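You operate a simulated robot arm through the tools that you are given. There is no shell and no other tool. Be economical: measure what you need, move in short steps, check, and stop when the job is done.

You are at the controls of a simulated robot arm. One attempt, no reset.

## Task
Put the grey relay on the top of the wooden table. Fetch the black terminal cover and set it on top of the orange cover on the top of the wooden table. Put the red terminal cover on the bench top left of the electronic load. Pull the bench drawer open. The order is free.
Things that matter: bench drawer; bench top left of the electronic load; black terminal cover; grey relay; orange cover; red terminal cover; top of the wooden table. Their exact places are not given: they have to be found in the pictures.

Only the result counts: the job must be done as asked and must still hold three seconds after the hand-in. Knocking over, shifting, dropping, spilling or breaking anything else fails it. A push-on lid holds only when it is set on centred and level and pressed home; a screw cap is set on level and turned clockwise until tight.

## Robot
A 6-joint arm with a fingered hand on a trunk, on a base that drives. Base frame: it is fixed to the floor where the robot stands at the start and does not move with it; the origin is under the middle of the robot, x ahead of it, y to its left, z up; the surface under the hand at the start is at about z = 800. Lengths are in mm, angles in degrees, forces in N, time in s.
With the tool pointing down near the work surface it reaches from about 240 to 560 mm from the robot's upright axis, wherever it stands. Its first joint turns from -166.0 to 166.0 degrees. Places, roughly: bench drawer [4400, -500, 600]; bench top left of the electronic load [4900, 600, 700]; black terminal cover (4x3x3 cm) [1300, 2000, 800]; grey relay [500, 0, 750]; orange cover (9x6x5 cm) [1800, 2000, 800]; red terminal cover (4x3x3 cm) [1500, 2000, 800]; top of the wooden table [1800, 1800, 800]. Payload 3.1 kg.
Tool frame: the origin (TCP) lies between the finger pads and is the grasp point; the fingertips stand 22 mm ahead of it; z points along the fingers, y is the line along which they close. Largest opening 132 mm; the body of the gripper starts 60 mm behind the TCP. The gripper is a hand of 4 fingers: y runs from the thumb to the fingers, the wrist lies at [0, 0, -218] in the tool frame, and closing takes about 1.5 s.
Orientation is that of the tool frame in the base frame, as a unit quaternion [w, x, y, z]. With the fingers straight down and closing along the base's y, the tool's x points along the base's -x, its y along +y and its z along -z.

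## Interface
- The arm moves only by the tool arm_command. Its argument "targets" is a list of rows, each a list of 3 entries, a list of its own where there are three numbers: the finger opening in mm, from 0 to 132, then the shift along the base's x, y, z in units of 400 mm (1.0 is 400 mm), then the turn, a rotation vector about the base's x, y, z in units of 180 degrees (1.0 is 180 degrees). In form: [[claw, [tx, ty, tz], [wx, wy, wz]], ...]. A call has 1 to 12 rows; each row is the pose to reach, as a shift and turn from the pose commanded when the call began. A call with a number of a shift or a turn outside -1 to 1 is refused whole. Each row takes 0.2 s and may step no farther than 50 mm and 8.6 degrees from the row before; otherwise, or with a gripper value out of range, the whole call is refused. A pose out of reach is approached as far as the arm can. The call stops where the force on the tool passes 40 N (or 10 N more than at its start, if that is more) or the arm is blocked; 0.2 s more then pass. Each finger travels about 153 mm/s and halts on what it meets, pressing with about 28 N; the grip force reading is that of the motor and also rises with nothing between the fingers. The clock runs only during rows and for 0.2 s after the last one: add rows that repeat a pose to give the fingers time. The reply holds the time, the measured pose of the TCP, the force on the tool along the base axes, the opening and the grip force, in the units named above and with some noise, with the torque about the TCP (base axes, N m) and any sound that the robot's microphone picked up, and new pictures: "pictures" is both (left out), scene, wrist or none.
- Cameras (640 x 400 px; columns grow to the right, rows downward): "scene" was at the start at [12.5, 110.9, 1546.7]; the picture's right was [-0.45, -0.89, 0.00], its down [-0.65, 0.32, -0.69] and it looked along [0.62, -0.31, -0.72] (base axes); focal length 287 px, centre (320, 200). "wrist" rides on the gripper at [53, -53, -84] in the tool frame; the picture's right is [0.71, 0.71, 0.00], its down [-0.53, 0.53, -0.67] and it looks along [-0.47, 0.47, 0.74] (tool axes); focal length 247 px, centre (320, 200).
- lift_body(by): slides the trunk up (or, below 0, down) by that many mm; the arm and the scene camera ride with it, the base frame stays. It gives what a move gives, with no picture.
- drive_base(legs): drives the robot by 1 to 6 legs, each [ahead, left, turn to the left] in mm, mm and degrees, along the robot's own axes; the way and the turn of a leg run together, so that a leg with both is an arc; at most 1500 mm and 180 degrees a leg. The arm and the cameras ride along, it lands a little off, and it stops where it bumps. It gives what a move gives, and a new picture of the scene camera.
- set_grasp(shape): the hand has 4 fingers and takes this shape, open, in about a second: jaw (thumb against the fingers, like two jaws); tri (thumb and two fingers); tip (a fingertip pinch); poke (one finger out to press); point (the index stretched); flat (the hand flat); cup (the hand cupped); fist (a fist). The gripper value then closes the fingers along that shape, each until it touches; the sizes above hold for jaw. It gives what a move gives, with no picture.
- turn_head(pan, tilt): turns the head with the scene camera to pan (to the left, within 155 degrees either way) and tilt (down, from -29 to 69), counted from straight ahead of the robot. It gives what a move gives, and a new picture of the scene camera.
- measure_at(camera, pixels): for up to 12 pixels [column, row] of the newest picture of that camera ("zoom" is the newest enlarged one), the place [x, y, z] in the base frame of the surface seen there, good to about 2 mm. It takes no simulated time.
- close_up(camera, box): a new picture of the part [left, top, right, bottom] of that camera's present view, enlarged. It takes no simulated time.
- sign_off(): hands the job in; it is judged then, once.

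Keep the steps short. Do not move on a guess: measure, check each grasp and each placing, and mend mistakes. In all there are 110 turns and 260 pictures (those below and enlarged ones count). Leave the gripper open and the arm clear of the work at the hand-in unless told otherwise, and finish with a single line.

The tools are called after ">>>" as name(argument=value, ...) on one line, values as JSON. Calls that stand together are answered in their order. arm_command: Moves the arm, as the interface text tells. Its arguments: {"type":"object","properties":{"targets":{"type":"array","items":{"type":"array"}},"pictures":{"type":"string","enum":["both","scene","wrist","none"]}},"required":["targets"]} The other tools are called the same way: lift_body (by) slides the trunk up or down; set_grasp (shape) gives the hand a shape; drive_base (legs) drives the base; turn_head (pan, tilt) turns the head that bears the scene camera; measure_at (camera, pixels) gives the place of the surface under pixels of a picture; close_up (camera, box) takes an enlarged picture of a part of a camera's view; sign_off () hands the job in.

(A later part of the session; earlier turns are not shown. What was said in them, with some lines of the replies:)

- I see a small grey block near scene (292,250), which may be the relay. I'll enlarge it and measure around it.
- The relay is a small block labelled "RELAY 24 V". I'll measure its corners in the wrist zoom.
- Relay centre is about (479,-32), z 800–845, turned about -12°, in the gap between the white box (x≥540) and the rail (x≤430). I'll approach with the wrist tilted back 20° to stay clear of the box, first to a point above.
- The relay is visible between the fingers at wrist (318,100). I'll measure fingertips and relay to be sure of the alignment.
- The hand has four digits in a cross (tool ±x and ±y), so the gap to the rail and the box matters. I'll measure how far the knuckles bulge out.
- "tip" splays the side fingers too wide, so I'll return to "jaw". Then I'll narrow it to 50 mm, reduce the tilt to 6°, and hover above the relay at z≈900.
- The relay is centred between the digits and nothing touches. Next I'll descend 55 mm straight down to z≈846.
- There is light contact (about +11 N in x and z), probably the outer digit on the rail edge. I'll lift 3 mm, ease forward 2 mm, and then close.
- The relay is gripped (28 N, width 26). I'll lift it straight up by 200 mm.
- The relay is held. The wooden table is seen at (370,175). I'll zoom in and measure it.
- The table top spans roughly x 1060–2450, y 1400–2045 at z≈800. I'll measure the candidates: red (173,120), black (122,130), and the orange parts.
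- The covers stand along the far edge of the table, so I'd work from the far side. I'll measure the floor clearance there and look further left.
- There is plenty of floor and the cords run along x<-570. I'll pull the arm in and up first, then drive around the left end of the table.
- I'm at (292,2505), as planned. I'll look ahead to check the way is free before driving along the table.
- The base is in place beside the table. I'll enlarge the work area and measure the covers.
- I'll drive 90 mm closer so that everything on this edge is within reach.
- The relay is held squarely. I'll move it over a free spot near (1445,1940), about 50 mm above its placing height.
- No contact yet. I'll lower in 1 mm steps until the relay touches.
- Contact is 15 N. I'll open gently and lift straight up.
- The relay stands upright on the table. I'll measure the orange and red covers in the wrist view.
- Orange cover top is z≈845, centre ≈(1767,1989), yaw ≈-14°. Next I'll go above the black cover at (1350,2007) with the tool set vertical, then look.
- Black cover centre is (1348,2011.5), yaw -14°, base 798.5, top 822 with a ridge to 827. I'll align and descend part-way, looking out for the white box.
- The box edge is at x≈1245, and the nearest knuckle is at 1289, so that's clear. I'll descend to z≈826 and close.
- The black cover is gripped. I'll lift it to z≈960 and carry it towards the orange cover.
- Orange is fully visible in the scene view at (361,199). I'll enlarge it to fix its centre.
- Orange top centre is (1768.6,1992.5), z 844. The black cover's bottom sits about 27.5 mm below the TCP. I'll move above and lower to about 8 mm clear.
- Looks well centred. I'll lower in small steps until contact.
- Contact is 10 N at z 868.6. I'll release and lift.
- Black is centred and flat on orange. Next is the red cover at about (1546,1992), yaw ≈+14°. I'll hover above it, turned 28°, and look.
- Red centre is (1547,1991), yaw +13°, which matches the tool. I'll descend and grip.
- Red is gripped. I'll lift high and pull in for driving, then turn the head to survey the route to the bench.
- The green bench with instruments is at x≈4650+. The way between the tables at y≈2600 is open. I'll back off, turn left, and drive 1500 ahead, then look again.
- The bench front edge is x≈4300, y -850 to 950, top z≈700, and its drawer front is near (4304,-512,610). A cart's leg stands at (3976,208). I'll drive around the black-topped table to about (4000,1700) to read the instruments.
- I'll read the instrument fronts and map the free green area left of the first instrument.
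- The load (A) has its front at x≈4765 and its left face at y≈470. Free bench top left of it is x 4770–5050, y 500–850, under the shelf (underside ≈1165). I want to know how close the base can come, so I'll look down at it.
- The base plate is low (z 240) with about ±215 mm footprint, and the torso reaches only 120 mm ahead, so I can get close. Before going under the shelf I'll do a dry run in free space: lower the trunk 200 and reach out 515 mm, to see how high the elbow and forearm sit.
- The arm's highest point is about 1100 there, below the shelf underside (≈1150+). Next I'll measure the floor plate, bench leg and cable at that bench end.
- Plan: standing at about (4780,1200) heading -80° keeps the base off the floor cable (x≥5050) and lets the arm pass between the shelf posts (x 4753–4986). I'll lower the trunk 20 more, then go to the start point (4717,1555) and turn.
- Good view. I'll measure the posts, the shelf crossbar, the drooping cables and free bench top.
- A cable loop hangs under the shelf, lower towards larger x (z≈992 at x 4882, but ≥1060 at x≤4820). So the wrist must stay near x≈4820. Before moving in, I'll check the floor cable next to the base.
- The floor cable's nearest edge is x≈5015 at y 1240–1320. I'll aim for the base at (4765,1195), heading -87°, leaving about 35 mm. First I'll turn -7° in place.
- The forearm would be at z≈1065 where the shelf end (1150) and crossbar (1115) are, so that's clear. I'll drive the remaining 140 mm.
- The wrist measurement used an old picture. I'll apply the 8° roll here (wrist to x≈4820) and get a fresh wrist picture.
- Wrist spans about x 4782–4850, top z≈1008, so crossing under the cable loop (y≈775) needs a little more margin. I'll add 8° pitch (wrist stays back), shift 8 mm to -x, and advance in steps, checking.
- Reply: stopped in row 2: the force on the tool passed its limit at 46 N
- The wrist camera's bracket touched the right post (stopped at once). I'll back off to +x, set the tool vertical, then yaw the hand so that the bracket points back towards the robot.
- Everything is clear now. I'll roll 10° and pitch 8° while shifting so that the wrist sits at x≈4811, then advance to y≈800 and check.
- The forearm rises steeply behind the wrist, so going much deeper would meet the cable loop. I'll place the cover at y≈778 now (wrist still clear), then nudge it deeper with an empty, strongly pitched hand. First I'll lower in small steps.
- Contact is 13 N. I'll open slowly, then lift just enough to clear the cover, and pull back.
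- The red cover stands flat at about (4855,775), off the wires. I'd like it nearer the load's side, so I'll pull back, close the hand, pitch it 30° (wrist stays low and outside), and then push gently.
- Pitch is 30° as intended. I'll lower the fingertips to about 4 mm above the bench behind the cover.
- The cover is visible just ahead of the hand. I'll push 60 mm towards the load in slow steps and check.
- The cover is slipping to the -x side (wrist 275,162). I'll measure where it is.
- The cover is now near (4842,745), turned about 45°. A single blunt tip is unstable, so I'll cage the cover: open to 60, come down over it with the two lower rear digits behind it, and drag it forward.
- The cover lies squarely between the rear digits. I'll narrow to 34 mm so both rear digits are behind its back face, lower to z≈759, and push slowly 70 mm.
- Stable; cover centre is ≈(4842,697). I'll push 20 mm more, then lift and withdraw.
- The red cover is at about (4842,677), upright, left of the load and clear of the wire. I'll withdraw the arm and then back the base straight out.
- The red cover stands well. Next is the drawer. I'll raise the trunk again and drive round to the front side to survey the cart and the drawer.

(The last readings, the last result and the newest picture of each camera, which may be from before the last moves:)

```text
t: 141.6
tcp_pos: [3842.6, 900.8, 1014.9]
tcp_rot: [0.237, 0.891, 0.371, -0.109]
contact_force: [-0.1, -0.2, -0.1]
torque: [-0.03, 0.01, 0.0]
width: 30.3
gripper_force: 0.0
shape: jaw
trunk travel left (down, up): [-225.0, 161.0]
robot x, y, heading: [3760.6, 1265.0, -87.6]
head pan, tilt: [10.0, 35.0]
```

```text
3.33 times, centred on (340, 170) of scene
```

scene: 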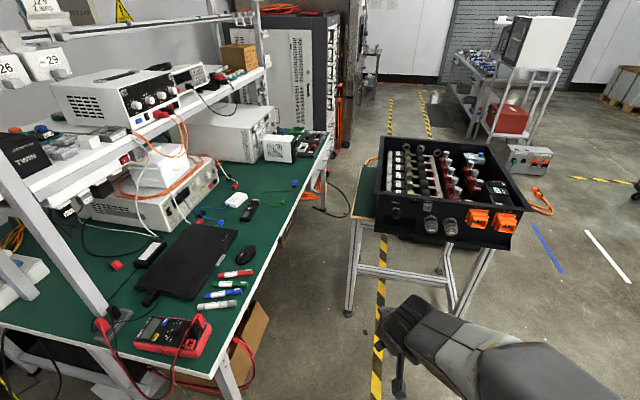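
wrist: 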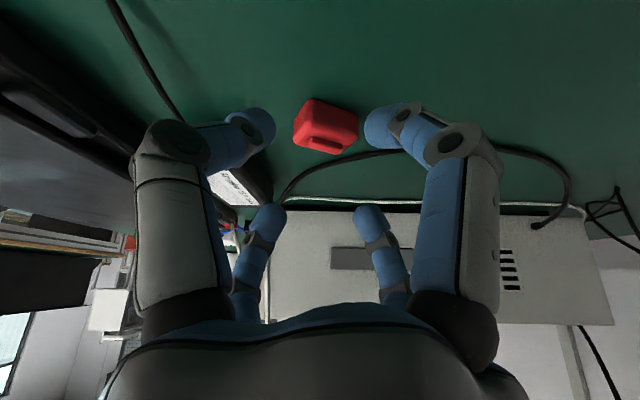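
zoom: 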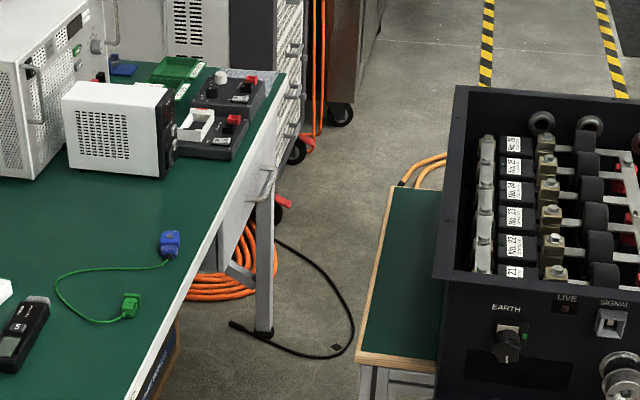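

The instrument reads "ELECTRONIC LOAD", so the red cover is right. To see what stands behind the cart, I'll raise the trunk fully and look again.

>>> measure_at(camera="zoom", pixels=[[265, 187], [268, 175], [258, 200], [235, 325], [335, 345], [350, 300], [280, 245], [330, 130], [420, 180], [395, 185], [262, 330], [320, 225]])

>>> lift_body(by=160)

>>> turn_head(pan=0, tilt=40)

```text
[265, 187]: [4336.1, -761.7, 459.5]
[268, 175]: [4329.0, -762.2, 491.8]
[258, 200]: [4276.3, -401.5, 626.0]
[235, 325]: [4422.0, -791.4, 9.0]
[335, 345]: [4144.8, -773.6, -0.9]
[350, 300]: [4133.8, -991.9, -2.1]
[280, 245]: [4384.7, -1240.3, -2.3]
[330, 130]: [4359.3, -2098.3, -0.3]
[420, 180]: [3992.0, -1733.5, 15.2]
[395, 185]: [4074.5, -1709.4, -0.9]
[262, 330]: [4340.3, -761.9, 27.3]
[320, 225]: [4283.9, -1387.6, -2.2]
```

```text
t: 143.4
tcp_pos: [3843.7, 899.8, 1176.7]
tcp_rot: [0.237, 0.891, 0.37, -0.109]
contact_force: [0.1, -0.1, -0.1]
torque: [-0.01, 0.0, 0.0]
width: 30.3
gripper_force: 0.0
shape: jaw
trunk travel left (down, up): [-385.0, 1.0]
robot x, y, heading: [3764.3, 1268.2, -87.4]
head pan, tilt: [10.0, 35.0]
```

```text
t: 144.1
tcp_pos: [3842.4, 899.2, 1174.7]
tcp_rot: [0.237, 0.892, 0.37, -0.109]
contact_force: [-0.6, 1.3, -0.5]
torque: [-0.02, 0.0, -0.01]
width: 30.2
gripper_force: 0.1
shape: jaw
trunk travel left (down, up): [-385.0, 1.0]
robot x, y, heading: [3759.8, 1267.1, -87.8]
head pan, tilt: [0.0, 40.0]
```

scene: 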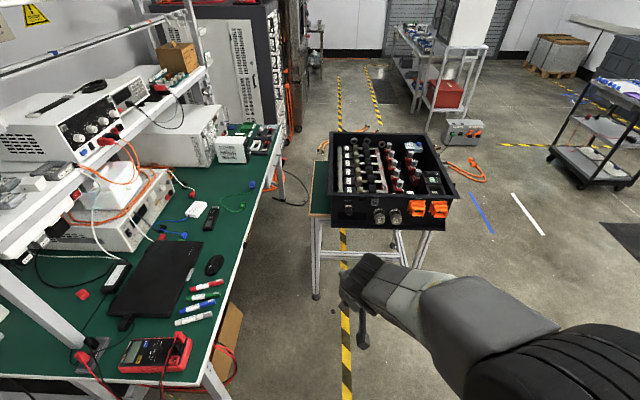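

>>> measure_at(camera="scene", pixels=[[458, 195], [455, 215], [470, 165], [460, 135], [325, 215], [315, 160], [316, 185], [345, 200], [342, 240], [430, 160], [400, 250], [300, 200]])

>>> close_up(camera="scene", box=[290, 110, 510, 270])

```text
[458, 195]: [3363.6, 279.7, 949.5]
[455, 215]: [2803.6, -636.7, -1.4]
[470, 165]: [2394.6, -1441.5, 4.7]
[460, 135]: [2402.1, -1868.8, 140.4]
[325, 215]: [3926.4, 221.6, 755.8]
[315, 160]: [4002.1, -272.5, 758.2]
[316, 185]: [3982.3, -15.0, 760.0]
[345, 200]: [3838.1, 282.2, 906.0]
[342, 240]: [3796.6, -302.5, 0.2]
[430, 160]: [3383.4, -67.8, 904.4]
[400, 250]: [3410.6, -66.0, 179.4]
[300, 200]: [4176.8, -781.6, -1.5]
```

```text
2.50 times, centred on (400, 190) of scene
```

zoom: 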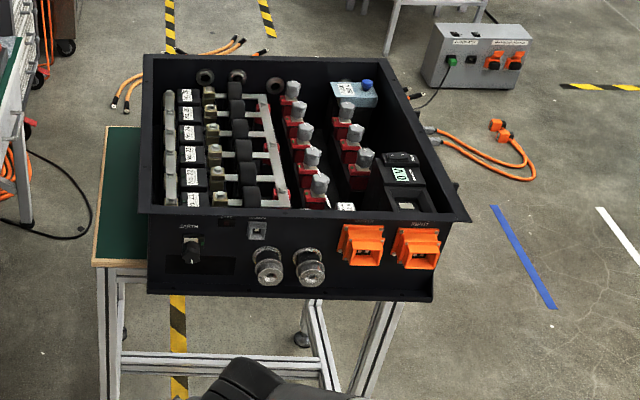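

The cart (x 3380–4000, y -270…230) blocks the direct way, and there's a cabinet behind it. I'll go round by the west, first to about (2770,970), and survey from there.

>>> drive_base(legs=[[300, -980, 0]])

>>> turn_head(pan=25, tilt=30)

```text
t: 149.4
tcp_pos: [2896.0, 553.4, 1174.0]
tcp_rot: [0.238, 0.889, 0.377, -0.108]
contact_force: [0.2, 0.1, -0.6]
torque: [-0.03, -0.04, 0.0]
width: 30.5
gripper_force: 0.1
shape: jaw
trunk travel left (down, up): [-385.0, 1.0]
robot x, y, heading: [2807.2, 919.3, -86.9]
head pan, tilt: [0.0, 40.0]
```

scene: 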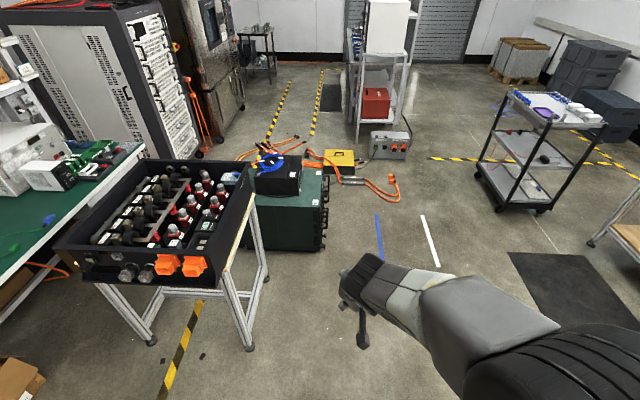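

```text
t: 150.3
tcp_pos: [2894.5, 554.1, 1174.8]
tcp_rot: [0.239, 0.889, 0.376, -0.108]
contact_force: [0.3, 0.2, 0.0]
torque: [0.01, -0.01, 0.0]
width: 30.4
gripper_force: 0.0
shape: jaw
trunk travel left (down, up): [-385.0, 1.0]
robot x, y, heading: [2807.5, 919.4, -86.9]
head pan, tilt: [25.0, 30.0]
```

scene: 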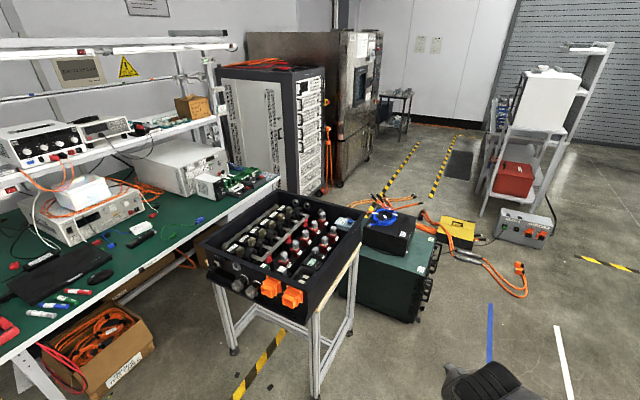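

>>> measure_at(camera="scene", pixels=[[415, 322], [437, 245], [525, 297], [518, 262], [460, 258], [385, 200], [370, 195], [552, 240], [502, 228], [440, 240], [345, 330], [480, 225]])

>>> measure_at(camera="scene", pixels=[[395, 180], [410, 160], [430, 200], [480, 200], [480, 215], [545, 210], [325, 190], [340, 185], [310, 195], [352, 210], [440, 150], [360, 180]])

>>> close_up(camera="scene", box=[300, 130, 580, 320])

```text
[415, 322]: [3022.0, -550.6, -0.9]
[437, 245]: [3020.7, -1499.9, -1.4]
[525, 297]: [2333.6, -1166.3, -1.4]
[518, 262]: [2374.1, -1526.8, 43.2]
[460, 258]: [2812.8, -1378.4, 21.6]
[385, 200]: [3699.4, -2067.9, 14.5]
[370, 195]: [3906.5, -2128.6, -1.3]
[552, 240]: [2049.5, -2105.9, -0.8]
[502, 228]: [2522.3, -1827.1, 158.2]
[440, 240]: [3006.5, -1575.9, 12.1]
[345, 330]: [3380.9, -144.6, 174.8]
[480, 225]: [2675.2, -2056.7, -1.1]
```

```text
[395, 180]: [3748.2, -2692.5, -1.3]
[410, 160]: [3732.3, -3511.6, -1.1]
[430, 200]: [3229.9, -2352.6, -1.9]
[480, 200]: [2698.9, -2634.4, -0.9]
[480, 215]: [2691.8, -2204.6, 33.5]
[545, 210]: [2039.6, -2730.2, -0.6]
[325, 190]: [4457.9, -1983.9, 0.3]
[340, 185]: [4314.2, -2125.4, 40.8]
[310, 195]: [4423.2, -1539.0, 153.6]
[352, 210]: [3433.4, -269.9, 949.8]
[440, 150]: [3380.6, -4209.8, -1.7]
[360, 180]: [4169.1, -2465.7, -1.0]
```

```text
2.11 times, centred on (440, 225) of scene
```

zoom: 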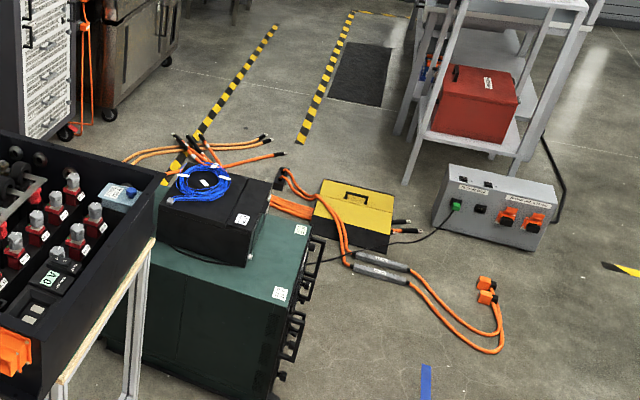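

>>> measure_at(camera="zoom", pixels=[[128, 160], [150, 150], [265, 138], [283, 154], [178, 138], [195, 138], [240, 160], [65, 133], [30, 120], [108, 115], [410, 170], [505, 185]])

>>> measure_at(camera="zoom", pixels=[[285, 175], [325, 245], [385, 250], [400, 222], [500, 350], [490, 280], [435, 215], [525, 250], [560, 215], [545, 145], [290, 300], [300, 120]])

```text
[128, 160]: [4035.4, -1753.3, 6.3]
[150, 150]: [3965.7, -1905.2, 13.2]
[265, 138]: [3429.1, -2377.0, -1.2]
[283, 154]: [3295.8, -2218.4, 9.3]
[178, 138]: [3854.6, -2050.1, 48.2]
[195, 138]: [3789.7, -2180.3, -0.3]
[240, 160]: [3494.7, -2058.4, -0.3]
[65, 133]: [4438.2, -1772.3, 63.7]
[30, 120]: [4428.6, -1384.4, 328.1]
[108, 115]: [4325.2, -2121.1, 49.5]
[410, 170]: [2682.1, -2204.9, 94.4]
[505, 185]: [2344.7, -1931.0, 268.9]
```

```text
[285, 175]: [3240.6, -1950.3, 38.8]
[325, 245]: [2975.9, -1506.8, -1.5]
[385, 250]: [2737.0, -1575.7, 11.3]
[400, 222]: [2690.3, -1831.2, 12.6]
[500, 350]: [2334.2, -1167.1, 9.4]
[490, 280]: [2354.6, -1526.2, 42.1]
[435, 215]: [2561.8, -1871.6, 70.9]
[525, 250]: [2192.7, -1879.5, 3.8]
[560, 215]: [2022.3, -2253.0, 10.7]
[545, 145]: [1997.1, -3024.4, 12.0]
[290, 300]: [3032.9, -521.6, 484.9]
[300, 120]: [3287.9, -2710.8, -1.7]
```

The drawer bay is ringed by the cart, the cabinet and floor cables, so the only entry seems to be from the south. I'll drive to about (2450,-450) and look southwest for the way round the racks.

>>> drive_base(legs=[[1340, -430, 0]])

>>> turn_head(pan=60, tilt=35)

>>> turn_head(pan=-10, tilt=25)

```text
t: 157.2
tcp_pos: [2540.3, -797.0, 1174.9]
tcp_rot: [0.239, 0.887, 0.38, -0.106]
contact_force: [-0.3, -0.7, -0.1]
torque: [0.01, -0.01, -0.01]
width: 30.4
gripper_force: 0.2
shape: jaw
trunk travel left (down, up): [-385.0, 1.0]
robot x, y, heading: [2452.7, -431.9, -86.3]
head pan, tilt: [25.0, 30.0]
```

scene: 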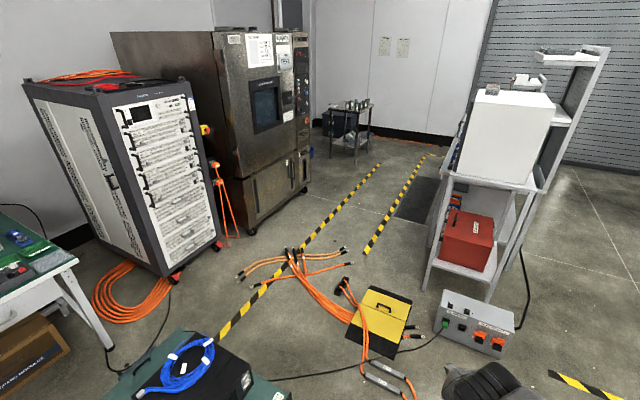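

```text
t: 158.3
tcp_pos: [2541.6, -797.7, 1175.8]
tcp_rot: [0.239, 0.888, 0.379, -0.107]
contact_force: [1.2, -0.4, 0.4]
torque: [0.01, 0.0, -0.02]
width: 30.2
gripper_force: 0.0
shape: jaw
trunk travel left (down, up): [-385.0, 1.0]
robot x, y, heading: [2451.3, -428.1, -86.3]
head pan, tilt: [60.0, 35.0]
```

scene: 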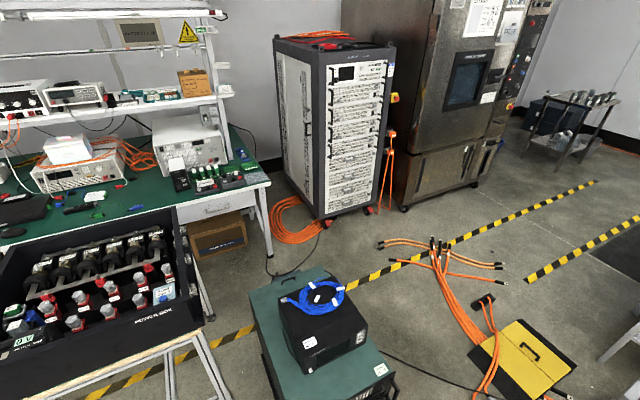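

```text
t: 159.7
tcp_pos: [2539.6, -797.0, 1176.4]
tcp_rot: [0.238, 0.888, 0.378, -0.105]
contact_force: [0.2, 0.0, 0.1]
torque: [-0.01, 0.0, -0.02]
width: 30.4
gripper_force: 0.1
shape: jaw
trunk travel left (down, up): [-385.0, 1.0]
robot x, y, heading: [2447.8, -432.5, -86.7]
head pan, tilt: [-10.0, 25.0]
```

scene: 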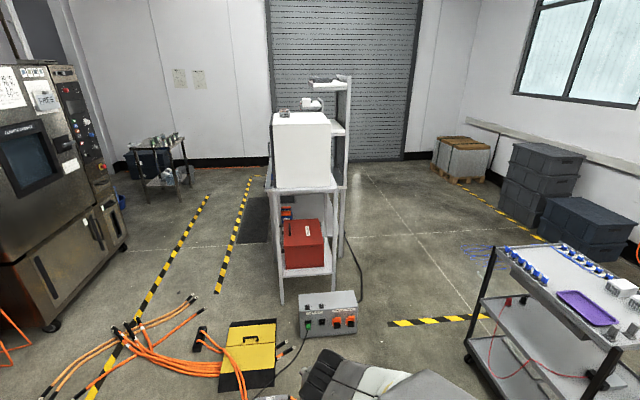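

The route is visible now: west of the grey box, round the south of the narrow rack, then north between the chamber and the cable fan. I'll measure its key points.

>>> measure_at(camera="scene", pixels=[[366, 275], [358, 305], [468, 350], [490, 270], [347, 235], [335, 275], [283, 303], [262, 210], [125, 250], [55, 328], [193, 297], [175, 185]])

>>> measure_at(camera="scene", pixels=[[205, 308], [165, 320], [115, 340], [45, 395], [80, 365], [440, 170], [340, 200], [100, 310], [280, 160], [390, 200], [30, 360], [190, 200]])

```text
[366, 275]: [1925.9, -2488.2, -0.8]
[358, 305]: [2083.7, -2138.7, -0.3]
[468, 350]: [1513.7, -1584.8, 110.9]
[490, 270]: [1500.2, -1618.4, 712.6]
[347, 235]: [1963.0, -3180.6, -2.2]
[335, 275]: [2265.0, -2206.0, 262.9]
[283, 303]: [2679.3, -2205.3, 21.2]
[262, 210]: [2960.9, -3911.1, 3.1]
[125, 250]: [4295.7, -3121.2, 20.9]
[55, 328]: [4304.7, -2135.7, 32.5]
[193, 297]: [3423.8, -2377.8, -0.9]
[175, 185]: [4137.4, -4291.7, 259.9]
```

```text
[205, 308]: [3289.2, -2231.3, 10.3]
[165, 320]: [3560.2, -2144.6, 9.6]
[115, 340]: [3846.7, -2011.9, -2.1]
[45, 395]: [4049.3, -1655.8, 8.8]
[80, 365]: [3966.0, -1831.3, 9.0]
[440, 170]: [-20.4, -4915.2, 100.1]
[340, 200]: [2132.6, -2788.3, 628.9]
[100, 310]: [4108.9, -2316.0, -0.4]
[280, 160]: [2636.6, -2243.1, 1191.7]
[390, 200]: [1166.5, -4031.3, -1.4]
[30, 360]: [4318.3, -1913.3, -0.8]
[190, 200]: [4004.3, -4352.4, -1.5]
```

I'll drive legs 1–3: to (1850,-1300), (1650,-2400), (1650,-3480), then look east.

>>> drive_base(legs=[[832, -652, 0], [1086, -267, 0], [1077, -66, 0]])

>>> turn_head(pan=100, tilt=30)

```text
t: 175.7
tcp_pos: [1752.9, -3884.1, 1175.1]
tcp_rot: [0.239, 0.885, 0.386, -0.104]
contact_force: [-0.3, 0.7, 0.4]
torque: [-0.01, 0.0, -0.03]
width: 30.1
gripper_force: 0.1
shape: jaw
trunk travel left (down, up): [-385.0, 1.0]
robot x, y, heading: [1656.1, -3522.0, -85.6]
head pan, tilt: [-10.0, 25.0]
```

scene: 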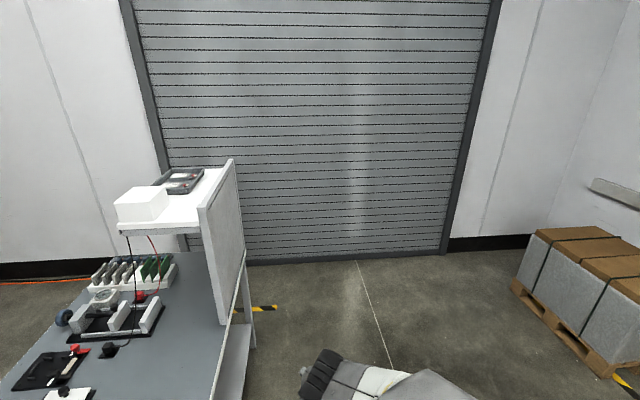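

```text
t: 177.6
tcp_pos: [1752.2, -3885.7, 1176.3]
tcp_rot: [0.239, 0.885, 0.387, -0.105]
contact_force: [0.1, 0.3, 0.2]
torque: [0.02, -0.03, 0.01]
width: 30.3
gripper_force: 0.0
shape: jaw
trunk travel left (down, up): [-385.0, 1.0]
robot x, y, heading: [1652.7, -3516.4, -85.6]
head pan, tilt: [100.0, 30.0]
```

scene: 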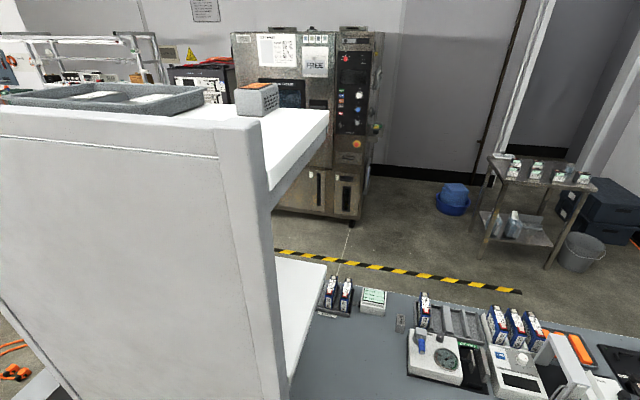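

A grey worktable runs on behind the rack to about y≈-4970, with a gap before the shutter (y≈-5750). I'll turn to face west so that the arm stays clear, strafe south, back through the gap east, then turn north.

>>> drive_base(legs=[[0, 0, -94.4], [0, 1500, 0], [0, 290, 0], [-1500, 0, 0], [0, 0, -90], [1500, 0, 0]])

>>> turn_head(pan=-15, tilt=30)

```text
t: 208.7
tcp_pos: [3078.2, -3433.3, 1174.3]
tcp_rot: [0.108, -0.377, 0.889, 0.238]
contact_force: [-0.8, -0.5, 0.9]
torque: [-0.02, -0.01, -0.02]
width: 30.3
gripper_force: 0.0
shape: jaw
trunk travel left (down, up): [-385.0, 1.0]
robot x, y, heading: [3166.3, -3799.3, 93.2]
head pan, tilt: [100.0, 30.0]
```

scene: 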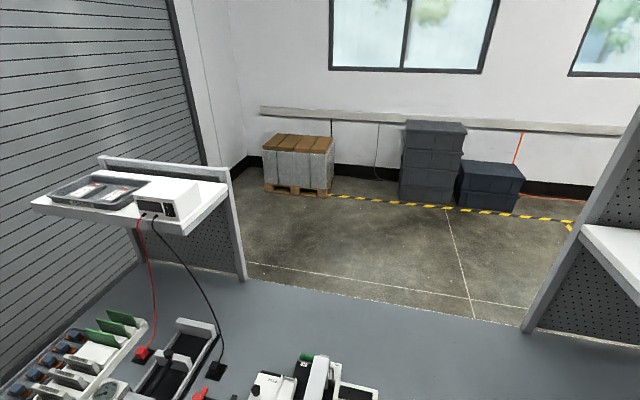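

```text
t: 210.7
tcp_pos: [3076.4, -3434.5, 1174.9]
tcp_rot: [0.107, -0.376, 0.889, 0.238]
contact_force: [-0.2, 0.7, -0.3]
torque: [-0.01, 0.0, -0.01]
width: 30.3
gripper_force: 0.1
shape: jaw
trunk travel left (down, up): [-385.0, 1.0]
robot x, y, heading: [3167.5, -3798.2, 92.9]
head pan, tilt: [-15.0, 30.0]
```

scene: 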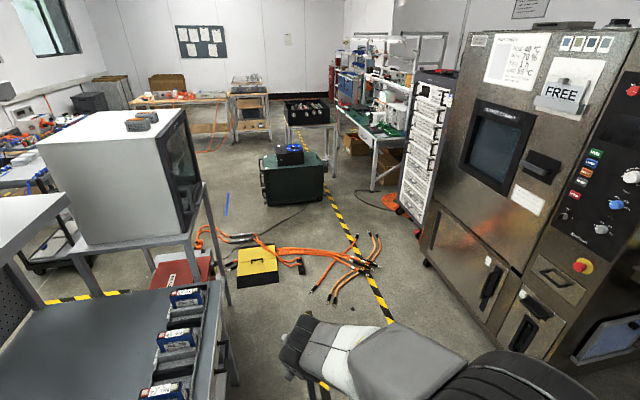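

I'm in the south corridor. I'll measure the cable fan, the gap and the bay beyond, and enlarge the drawer.

>>> measure_at(camera="scene", pixels=[[379, 267], [378, 237], [368, 236], [418, 235], [427, 262], [386, 208], [325, 198], [268, 205], [373, 188], [352, 200], [345, 235], [330, 205]])

>>> close_up(camera="scene", box=[330, 95, 430, 220])

>>> measure_at(camera="zoom", pixels=[[320, 150], [300, 160], [280, 140], [260, 130], [240, 130], [220, 125], [260, 200], [280, 250], [300, 300], [230, 300], [200, 250], [340, 330]])

```text
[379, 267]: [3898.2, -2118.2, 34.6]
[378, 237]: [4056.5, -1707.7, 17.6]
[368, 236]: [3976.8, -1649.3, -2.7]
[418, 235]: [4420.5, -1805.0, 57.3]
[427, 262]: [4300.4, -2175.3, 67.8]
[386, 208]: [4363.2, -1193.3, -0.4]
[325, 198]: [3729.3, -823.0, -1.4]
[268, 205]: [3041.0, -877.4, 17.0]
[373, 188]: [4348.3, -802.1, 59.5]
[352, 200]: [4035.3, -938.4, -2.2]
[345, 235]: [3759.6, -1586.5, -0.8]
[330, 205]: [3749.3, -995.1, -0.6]
```

```text
3.20 times, centred on (380, 158) of scene
```

zoom: 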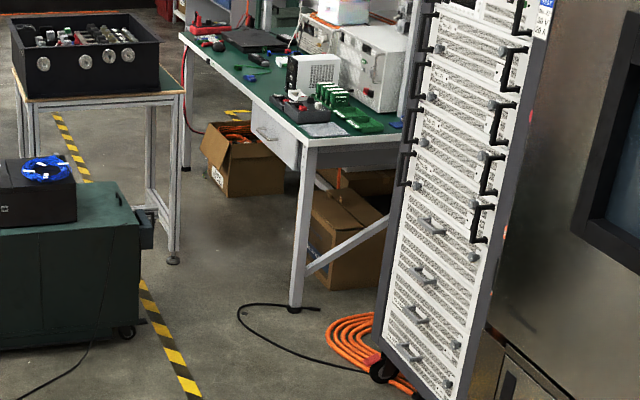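

```text
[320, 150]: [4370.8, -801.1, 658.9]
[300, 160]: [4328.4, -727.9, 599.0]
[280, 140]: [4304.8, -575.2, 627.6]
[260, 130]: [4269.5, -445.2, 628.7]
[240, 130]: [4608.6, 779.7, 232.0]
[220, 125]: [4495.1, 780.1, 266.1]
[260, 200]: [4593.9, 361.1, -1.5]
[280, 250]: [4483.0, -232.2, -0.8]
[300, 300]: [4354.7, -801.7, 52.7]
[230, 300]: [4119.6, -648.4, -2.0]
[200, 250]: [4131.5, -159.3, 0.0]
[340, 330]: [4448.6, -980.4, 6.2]
```

The handle is near (4268,-447,628), protruding 35 mm from the drawer front. I'll straighten the heading, pass between the chamber and the cable fan, and stand at about (3905,-900).

>>> drive_base(legs=[[0, 0, -2.9], [998, -903, 0], [1200, 0, 0], [700, 165, 0]])

>>> turn_head(pan=-38, tilt=48)

>>> close_up(camera="scene", box=[160, 100, 480, 300])

```text
t: 216.8
tcp_pos: [3939.4, -2529.7, 1173.6]
tcp_rot: [0.114, -0.342, 0.903, 0.233]
contact_force: [0.5, 0.6, 0.1]
torque: [-0.01, 0.04, 0.03]
width: 30.2
gripper_force: 0.1
shape: jaw
trunk travel left (down, up): [-385.0, 1.0]
robot x, y, heading: [3993.6, -2905.0, 88.7]
head pan, tilt: [-15.0, 30.0]
stopped in leg 2: the robot was blocked; the commanded pose is now the measured one
```

scene: 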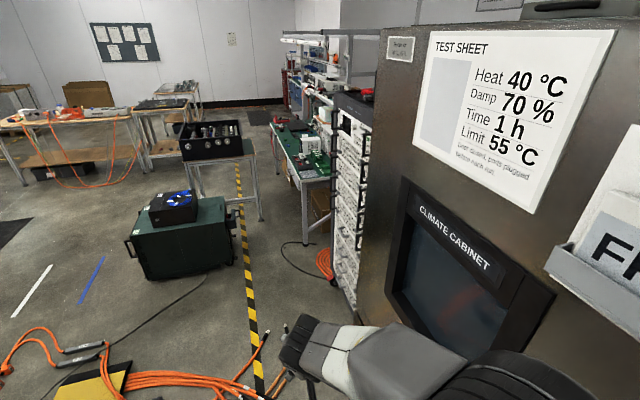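

```text
t: 217.7
tcp_pos: [3936.2, -2531.3, 1175.0]
tcp_rot: [0.116, -0.342, 0.903, 0.234]
contact_force: [0.0, 0.3, -0.4]
torque: [-0.02, -0.02, 0.0]
width: 30.0
gripper_force: 0.2
shape: jaw
trunk travel left (down, up): [-385.0, 1.0]
robot x, y, heading: [3995.2, -2901.2, 88.9]
head pan, tilt: [-38.0, 48.0]
```

scene: 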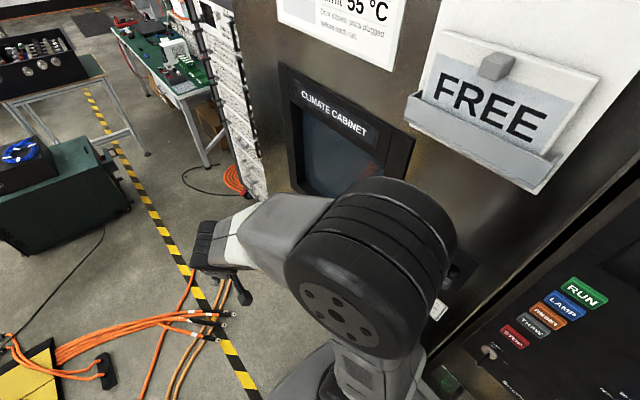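

```text
2.00 times, centred on (320, 200) of scene
```

zoom: 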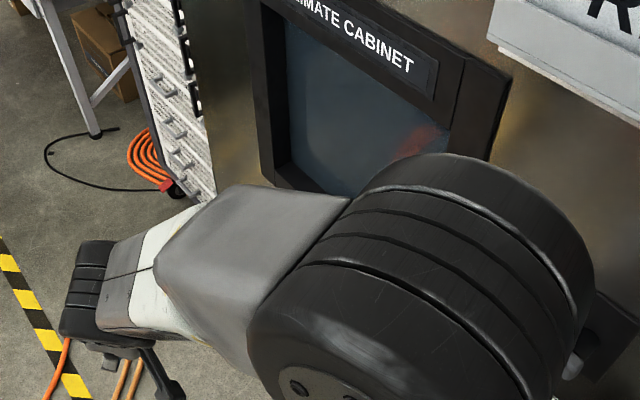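

The base or elbow was blocked by the climate cabinet's handle. I'll shift left and drive straight north; this passes over the thin cable leads. If it goes through, I'll lower the trunk and look at the drawer.

>>> drive_base(legs=[[0, 70, 1.2], [1000, 10, 0], [1000, 10, 0]])

>>> turn_head(pan=-38, tilt=48)

>>> close_up(camera="scene", box=[200, 60, 440, 260])

```text
t: 227.3
tcp_pos: [3858.9, -694.2, 1173.8]
tcp_rot: [0.112, -0.354, 0.899, 0.234]
contact_force: [0.0, 1.3, 0.5]
torque: [-0.02, 0.0, -0.01]
width: 30.2
gripper_force: 0.0
shape: jaw
trunk travel left (down, up): [-385.0, 1.0]
robot x, y, heading: [3927.2, -1065.2, 90.1]
head pan, tilt: [-38.0, 48.0]
stopped in leg 3: the robot was blocked; the commanded pose is now the measured one
```

scene: 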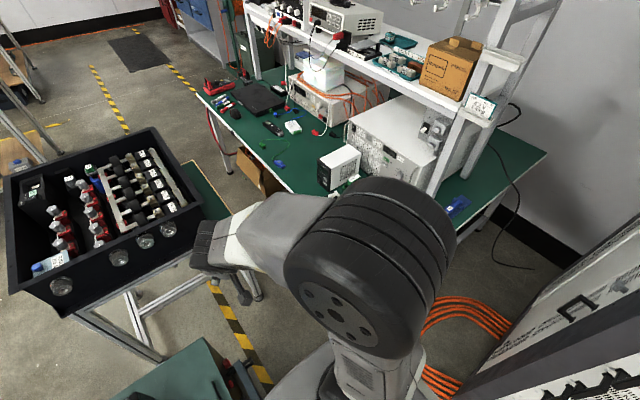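

```text
t: 227.9
tcp_pos: [3858.7, -696.6, 1174.6]
tcp_rot: [0.112, -0.355, 0.898, 0.235]
contact_force: [0.4, -0.9, 0.2]
torque: [-0.03, -0.01, 0.01]
width: 30.0
gripper_force: 0.0
shape: jaw
trunk travel left (down, up): [-385.0, 1.0]
robot x, y, heading: [3926.0, -1067.6, 90.2]
head pan, tilt: [-38.0, 48.0]
```

scene: 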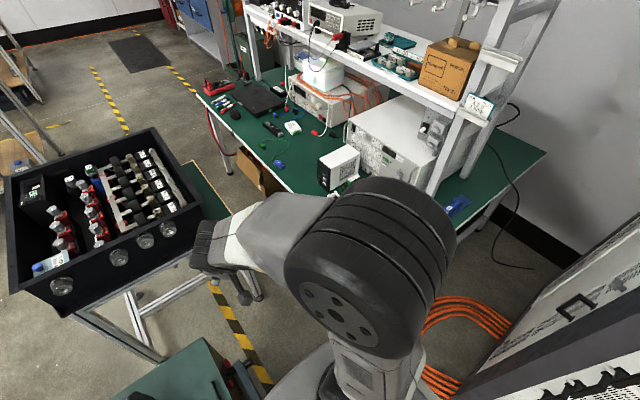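

```text
2.00 times, centred on (320, 160) of scene
```

zoom: 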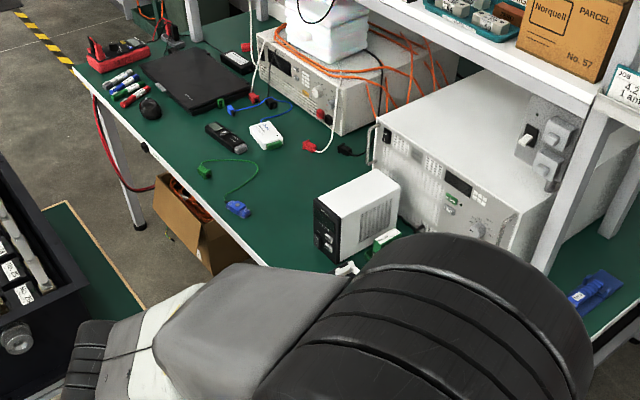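

The cables didn't block, but the cabinet's side handle did at (3926,-1066). I'll shift right 60 and ahead 155, lower the trunk fully, and swing the tool to horizontal pointing at the bench (two digits up, two down).

>>> drive_base(legs=[[0, -60, 0], [155, 0, 0]])

>>> lift_body(by=-384)

>>> arm_command(targets=[[40, [0.0446, 0.0173, -0.025], [0.02, -0.02, -0.0346]], [50, [0.0892, 0.0346, -0.05], [0.0399, -0.0399, -0.0692]], [60, [0.1338, 0.0519, -0.075], [0.0599, -0.0599, -0.1038]], [60, [0.1785, 0.0692, -0.1], [0.0799, -0.0799, -0.1384]], [60, [0.2231, 0.0865, -0.125], [0.0999, -0.0999, -0.173]], [60, [0.2677, 0.1038, -0.15], [0.1198, -0.1198, -0.2076]], [60, [0.3123, 0.1212, -0.175], [0.1398, -0.1398, -0.2421]]], pictures="none")

>>> arm_command(targets=[[60, [0.0446, 0.0173, -0.025], [0.02, -0.02, -0.0346]], [60, [0.0892, 0.0346, -0.05], [0.0399, -0.0399, -0.0692]], [60, [0.1338, 0.0519, -0.075], [0.0599, -0.0599, -0.1038]], [60, [0.1785, 0.0692, -0.1], [0.0799, -0.0799, -0.1384]], [60, [0.2231, 0.0865, -0.125], [0.0999, -0.0999, -0.173]], [60, [0.2677, 0.1038, -0.15], [0.1198, -0.1198, -0.2076]]])

```text
t: 230.0
tcp_pos: [3915.9, -543.3, 1174.2]
tcp_rot: [0.111, -0.359, 0.896, 0.234]
contact_force: [-0.3, 0.9, -0.3]
torque: [-0.01, -0.02, 0.01]
width: 30.5
gripper_force: 0.0
shape: jaw
trunk travel left (down, up): [-385.0, 1.0]
robot x, y, heading: [3991.2, -914.8, 91.1]
head pan, tilt: [-38.0, 48.0]
stopped in leg 2: the robot was blocked; the commanded pose is now the measured one
```

scene: 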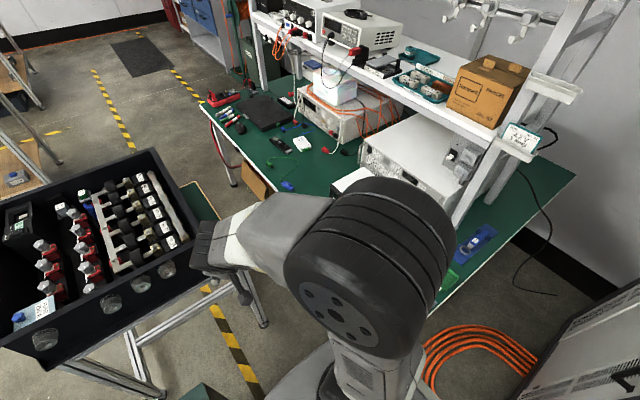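

```text
t: 233.7
tcp_pos: [3916.2, -544.0, 789.7]
tcp_rot: [0.111, -0.358, 0.897, 0.235]
contact_force: [0.0, -0.6, 0.9]
torque: [0.0, 0.0, -0.01]
width: 30.0
gripper_force: 0.1
shape: jaw
trunk travel left (down, up): [-1.0, 385.0]
robot x, y, heading: [3991.3, -912.5, 90.9]
head pan, tilt: [-38.0, 48.0]
```

```text
t: 235.3
tcp_pos: [4043.1, -496.6, 723.2]
tcp_rot: [0.45, -0.015, 0.848, 0.28]
contact_force: [0.6, -0.6, 0.5]
torque: [0.0, 0.01, 0.04]
width: 60.0
gripper_force: 0.0
shape: jaw
trunk travel left (down, up): [-1.0, 385.0]
robot x, y, heading: [3992.5, -912.7, 91.2]
head pan, tilt: [-38.0, 48.0]
```

```text
t: 236.7
tcp_pos: [4146.6, -454.5, 661.4]
tcp_rot: [0.657, 0.286, 0.645, 0.265]
contact_force: [0.2, -0.2, 0.2]
torque: [-0.01, -0.01, 0.0]
width: 59.7
gripper_force: 0.1
shape: jaw
trunk travel left (down, up): [-1.0, 385.0]
robot x, y, heading: [3991.0, -916.2, 91.1]
head pan, tilt: [-38.0, 48.0]
```

scene: 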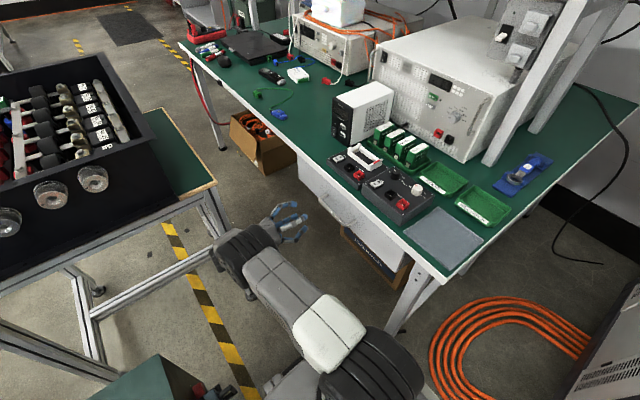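
wrist: 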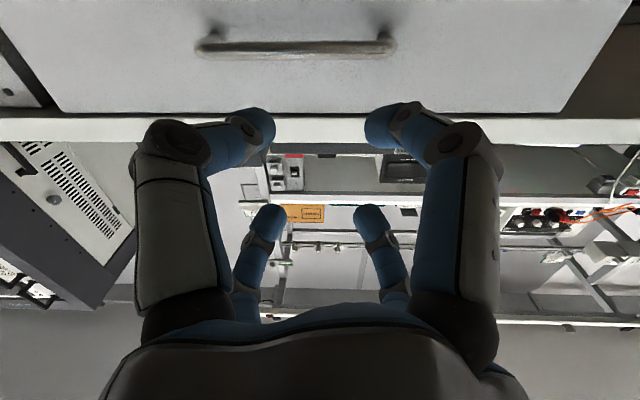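

The tool is horizontal and the wrist camera sees the handle bar at (200–395,46). I'll measure it.

>>> measure_at(camera="wrist", pixels=[[225, 48], [300, 49], [375, 47], [300, 43], [300, 55], [210, 35], [385, 32], [300, 85], [300, 15], [300, 108], [300, 130]])

```text
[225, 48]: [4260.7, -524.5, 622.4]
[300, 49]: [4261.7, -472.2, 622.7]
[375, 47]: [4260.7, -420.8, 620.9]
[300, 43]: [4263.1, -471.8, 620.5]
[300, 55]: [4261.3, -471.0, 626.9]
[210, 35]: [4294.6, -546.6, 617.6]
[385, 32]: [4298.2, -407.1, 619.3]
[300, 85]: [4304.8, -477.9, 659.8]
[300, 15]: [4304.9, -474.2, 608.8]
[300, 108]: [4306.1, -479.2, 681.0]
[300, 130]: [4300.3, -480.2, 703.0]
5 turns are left
```

The bar centre is (4267,-473,622), 140 mm wide; the drawer front is at x 4305. I'll align, advance so the bar sits at the TCP, close on it, then pull 200 mm in slow steps.

>>> arm_command(targets=[[60, [0, -0.046, -0.0975], [0, 0, 0]], [60, [0.11, -0.046, -0.0975], [0, 0, 0]], [60, [0.22, -0.046, -0.0975], [0, 0, 0]], [60, [0.302, -0.046, -0.0975], [0, 0, 0]], [60, [0.302, -0.046, -0.0975], [0, 0, 0]], [35, [0.302, -0.046, -0.0975], [0, 0, 0]], [15, [0.302, -0.046, -0.0975], [0, 0, 0]], [0, [0.302, -0.046, -0.0975], [0, 0, 0]], [0, [0.302, -0.046, -0.0975], [0, 0, 0]], [0, [0.302, -0.046, -0.0975], [0, 0, 0]]], pictures="wrist")

>>> arm_command(targets=[[0, [-0.02, 0, 0], [0, 0, 0]], [0, [-0.05, 0, 0], [0, 0, 0]], [0, [-0.1, 0, 0], [0, 0, 0]], [0, [-0.15, 0, 0], [0, 0, 0]], [0, [-0.2, 0, 0], [0, 0, 0]], [0, [-0.25, 0, 0], [0, 0, 0]], [0, [-0.3, 0, 0], [0, 0, 0]], [0, [-0.35, 0, 0], [0, 0, 0]], [0, [-0.4, 0, 0], [0, 0, 0]], [0, [-0.45, 0, 0], [0, 0, 0]], [0, [-0.5, 0, 0], [0, 0, 0]]])

```text
t: 238.9
tcp_pos: [4269.2, -472.7, 621.3]
tcp_rot: [0.657, 0.285, 0.645, 0.267]
contact_force: [2.0, -0.3, 4.6]
torque: [0.01, 0.03, 0.01]
width: 0.0
gripper_force: 28.0
shape: jaw
trunk travel left (down, up): [-1.0, 385.0]
robot x, y, heading: [3987.7, -916.2, 91.1]
head pan, tilt: [-38.0, 48.0]
```

wrist: 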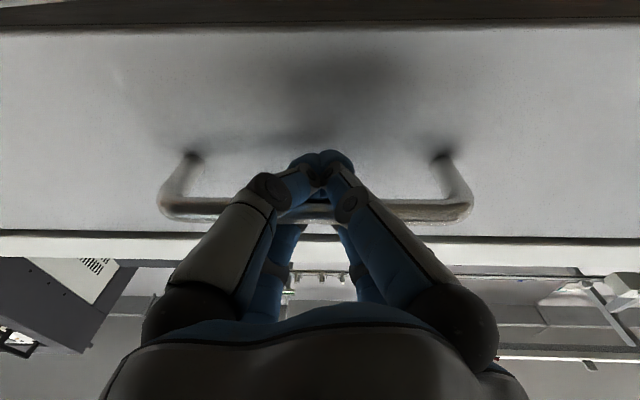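

```text
t: 241.3
tcp_pos: [4067.8, -472.7, 622.3]
tcp_rot: [0.657, 0.284, 0.646, 0.266]
contact_force: [-1.3, -1.1, -2.0]
torque: [0.01, 0.01, -0.04]
width: 0.0
gripper_force: 27.8
shape: jaw
trunk travel left (down, up): [-1.0, 385.0]
robot x, y, heading: [3988.4, -912.8, 90.9]
head pan, tilt: [-38.0, 48.0]
4 turns are left
```

scene: 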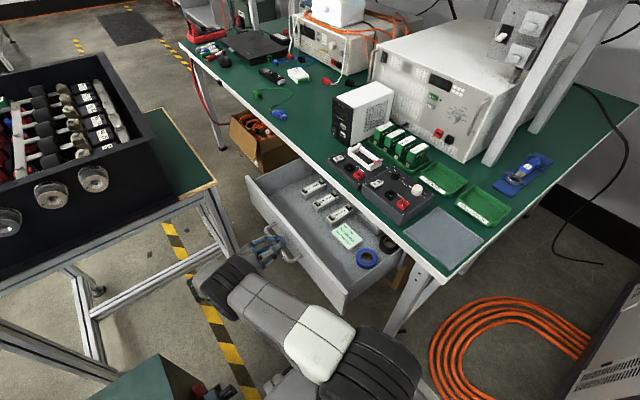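
wrist: 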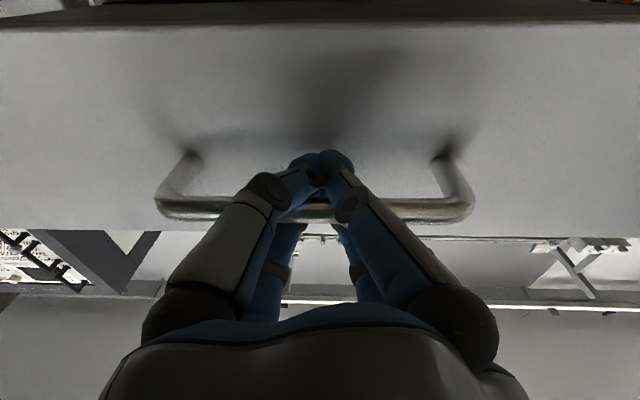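

The drawer has come out about 200 mm and its contents sit still. I'll pull 60 mm more (the force stop protects), then open the hand and back the arm off the handle.

>>> arm_command(targets=[[0, [-0.04, 0, 0], [0, 0, 0]], [0, [-0.08, 0, 0], [0, 0, 0]], [0, [-0.12, 0, 0], [0, 0, 0]], [0, [-0.15, 0, 0], [0, 0, 0]]], pictures="none")

>>> arm_command(targets=[[25, [0, 0, 0], [0, 0, 0]], [50, [0, 0, 0], [0, 0, 0]], [70, [0, 0, 0], [0, 0, 0]], [70, [0, 0, 0], [0, 0, 0]], [70, [-0.04, 0, 0], [0, 0, 0]], [70, [-0.1, 0, 0], [0, 0, 0]], [70, [-0.16, 0, 0], [0, 0, 0]]])

```text
t: 242.3
tcp_pos: [4008.6, -473.0, 622.7]
tcp_rot: [0.656, 0.283, 0.647, 0.266]
contact_force: [1.1, -1.7, -3.9]
torque: [0.0, -0.01, 0.05]
width: 0.2
gripper_force: 28.1
shape: jaw
trunk travel left (down, up): [-1.0, 385.0]
robot x, y, heading: [3992.3, -915.4, 90.9]
head pan, tilt: [-38.0, 48.0]
```

```text
t: 243.9
tcp_pos: [3952.0, -482.9, 629.1]
tcp_rot: [0.655, 0.285, 0.647, 0.266]
contact_force: [-0.1, 0.5, -0.4]
torque: [0.02, 0.01, -0.02]
width: 69.5
gripper_force: 0.1
shape: jaw
out of reach, approached as far as the arm can: row 6, 7
trunk travel left (down, up): [-1.0, 385.0]
robot x, y, heading: [3990.0, -912.7, 91.1]
head pan, tilt: [-38.0, 48.0]
3 turns are left
```

scene: 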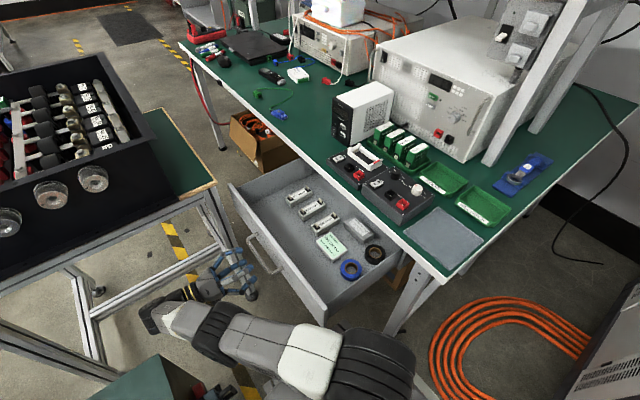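
wrist: 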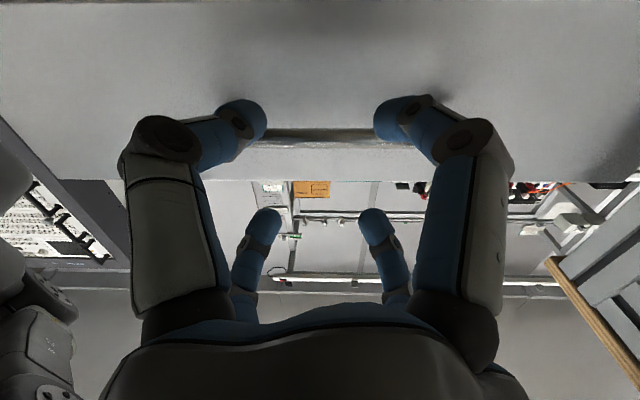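

The drawer stands open about 260 mm. The hand is open and off the handle with no contact force. All four parts are done, so I'm handing in.

>>> sign_off()

```text
The job is handed in.
```

The relay is on the wooden table, the black cover is on the orange cover, the red cover is on the bench left of the electronic load, and the drawer is open about 260 mm; on the way the base drove over loose floor cables and bumped equipment, and the wrist-camera bracket touched a shelf post, with nothing seen to move.
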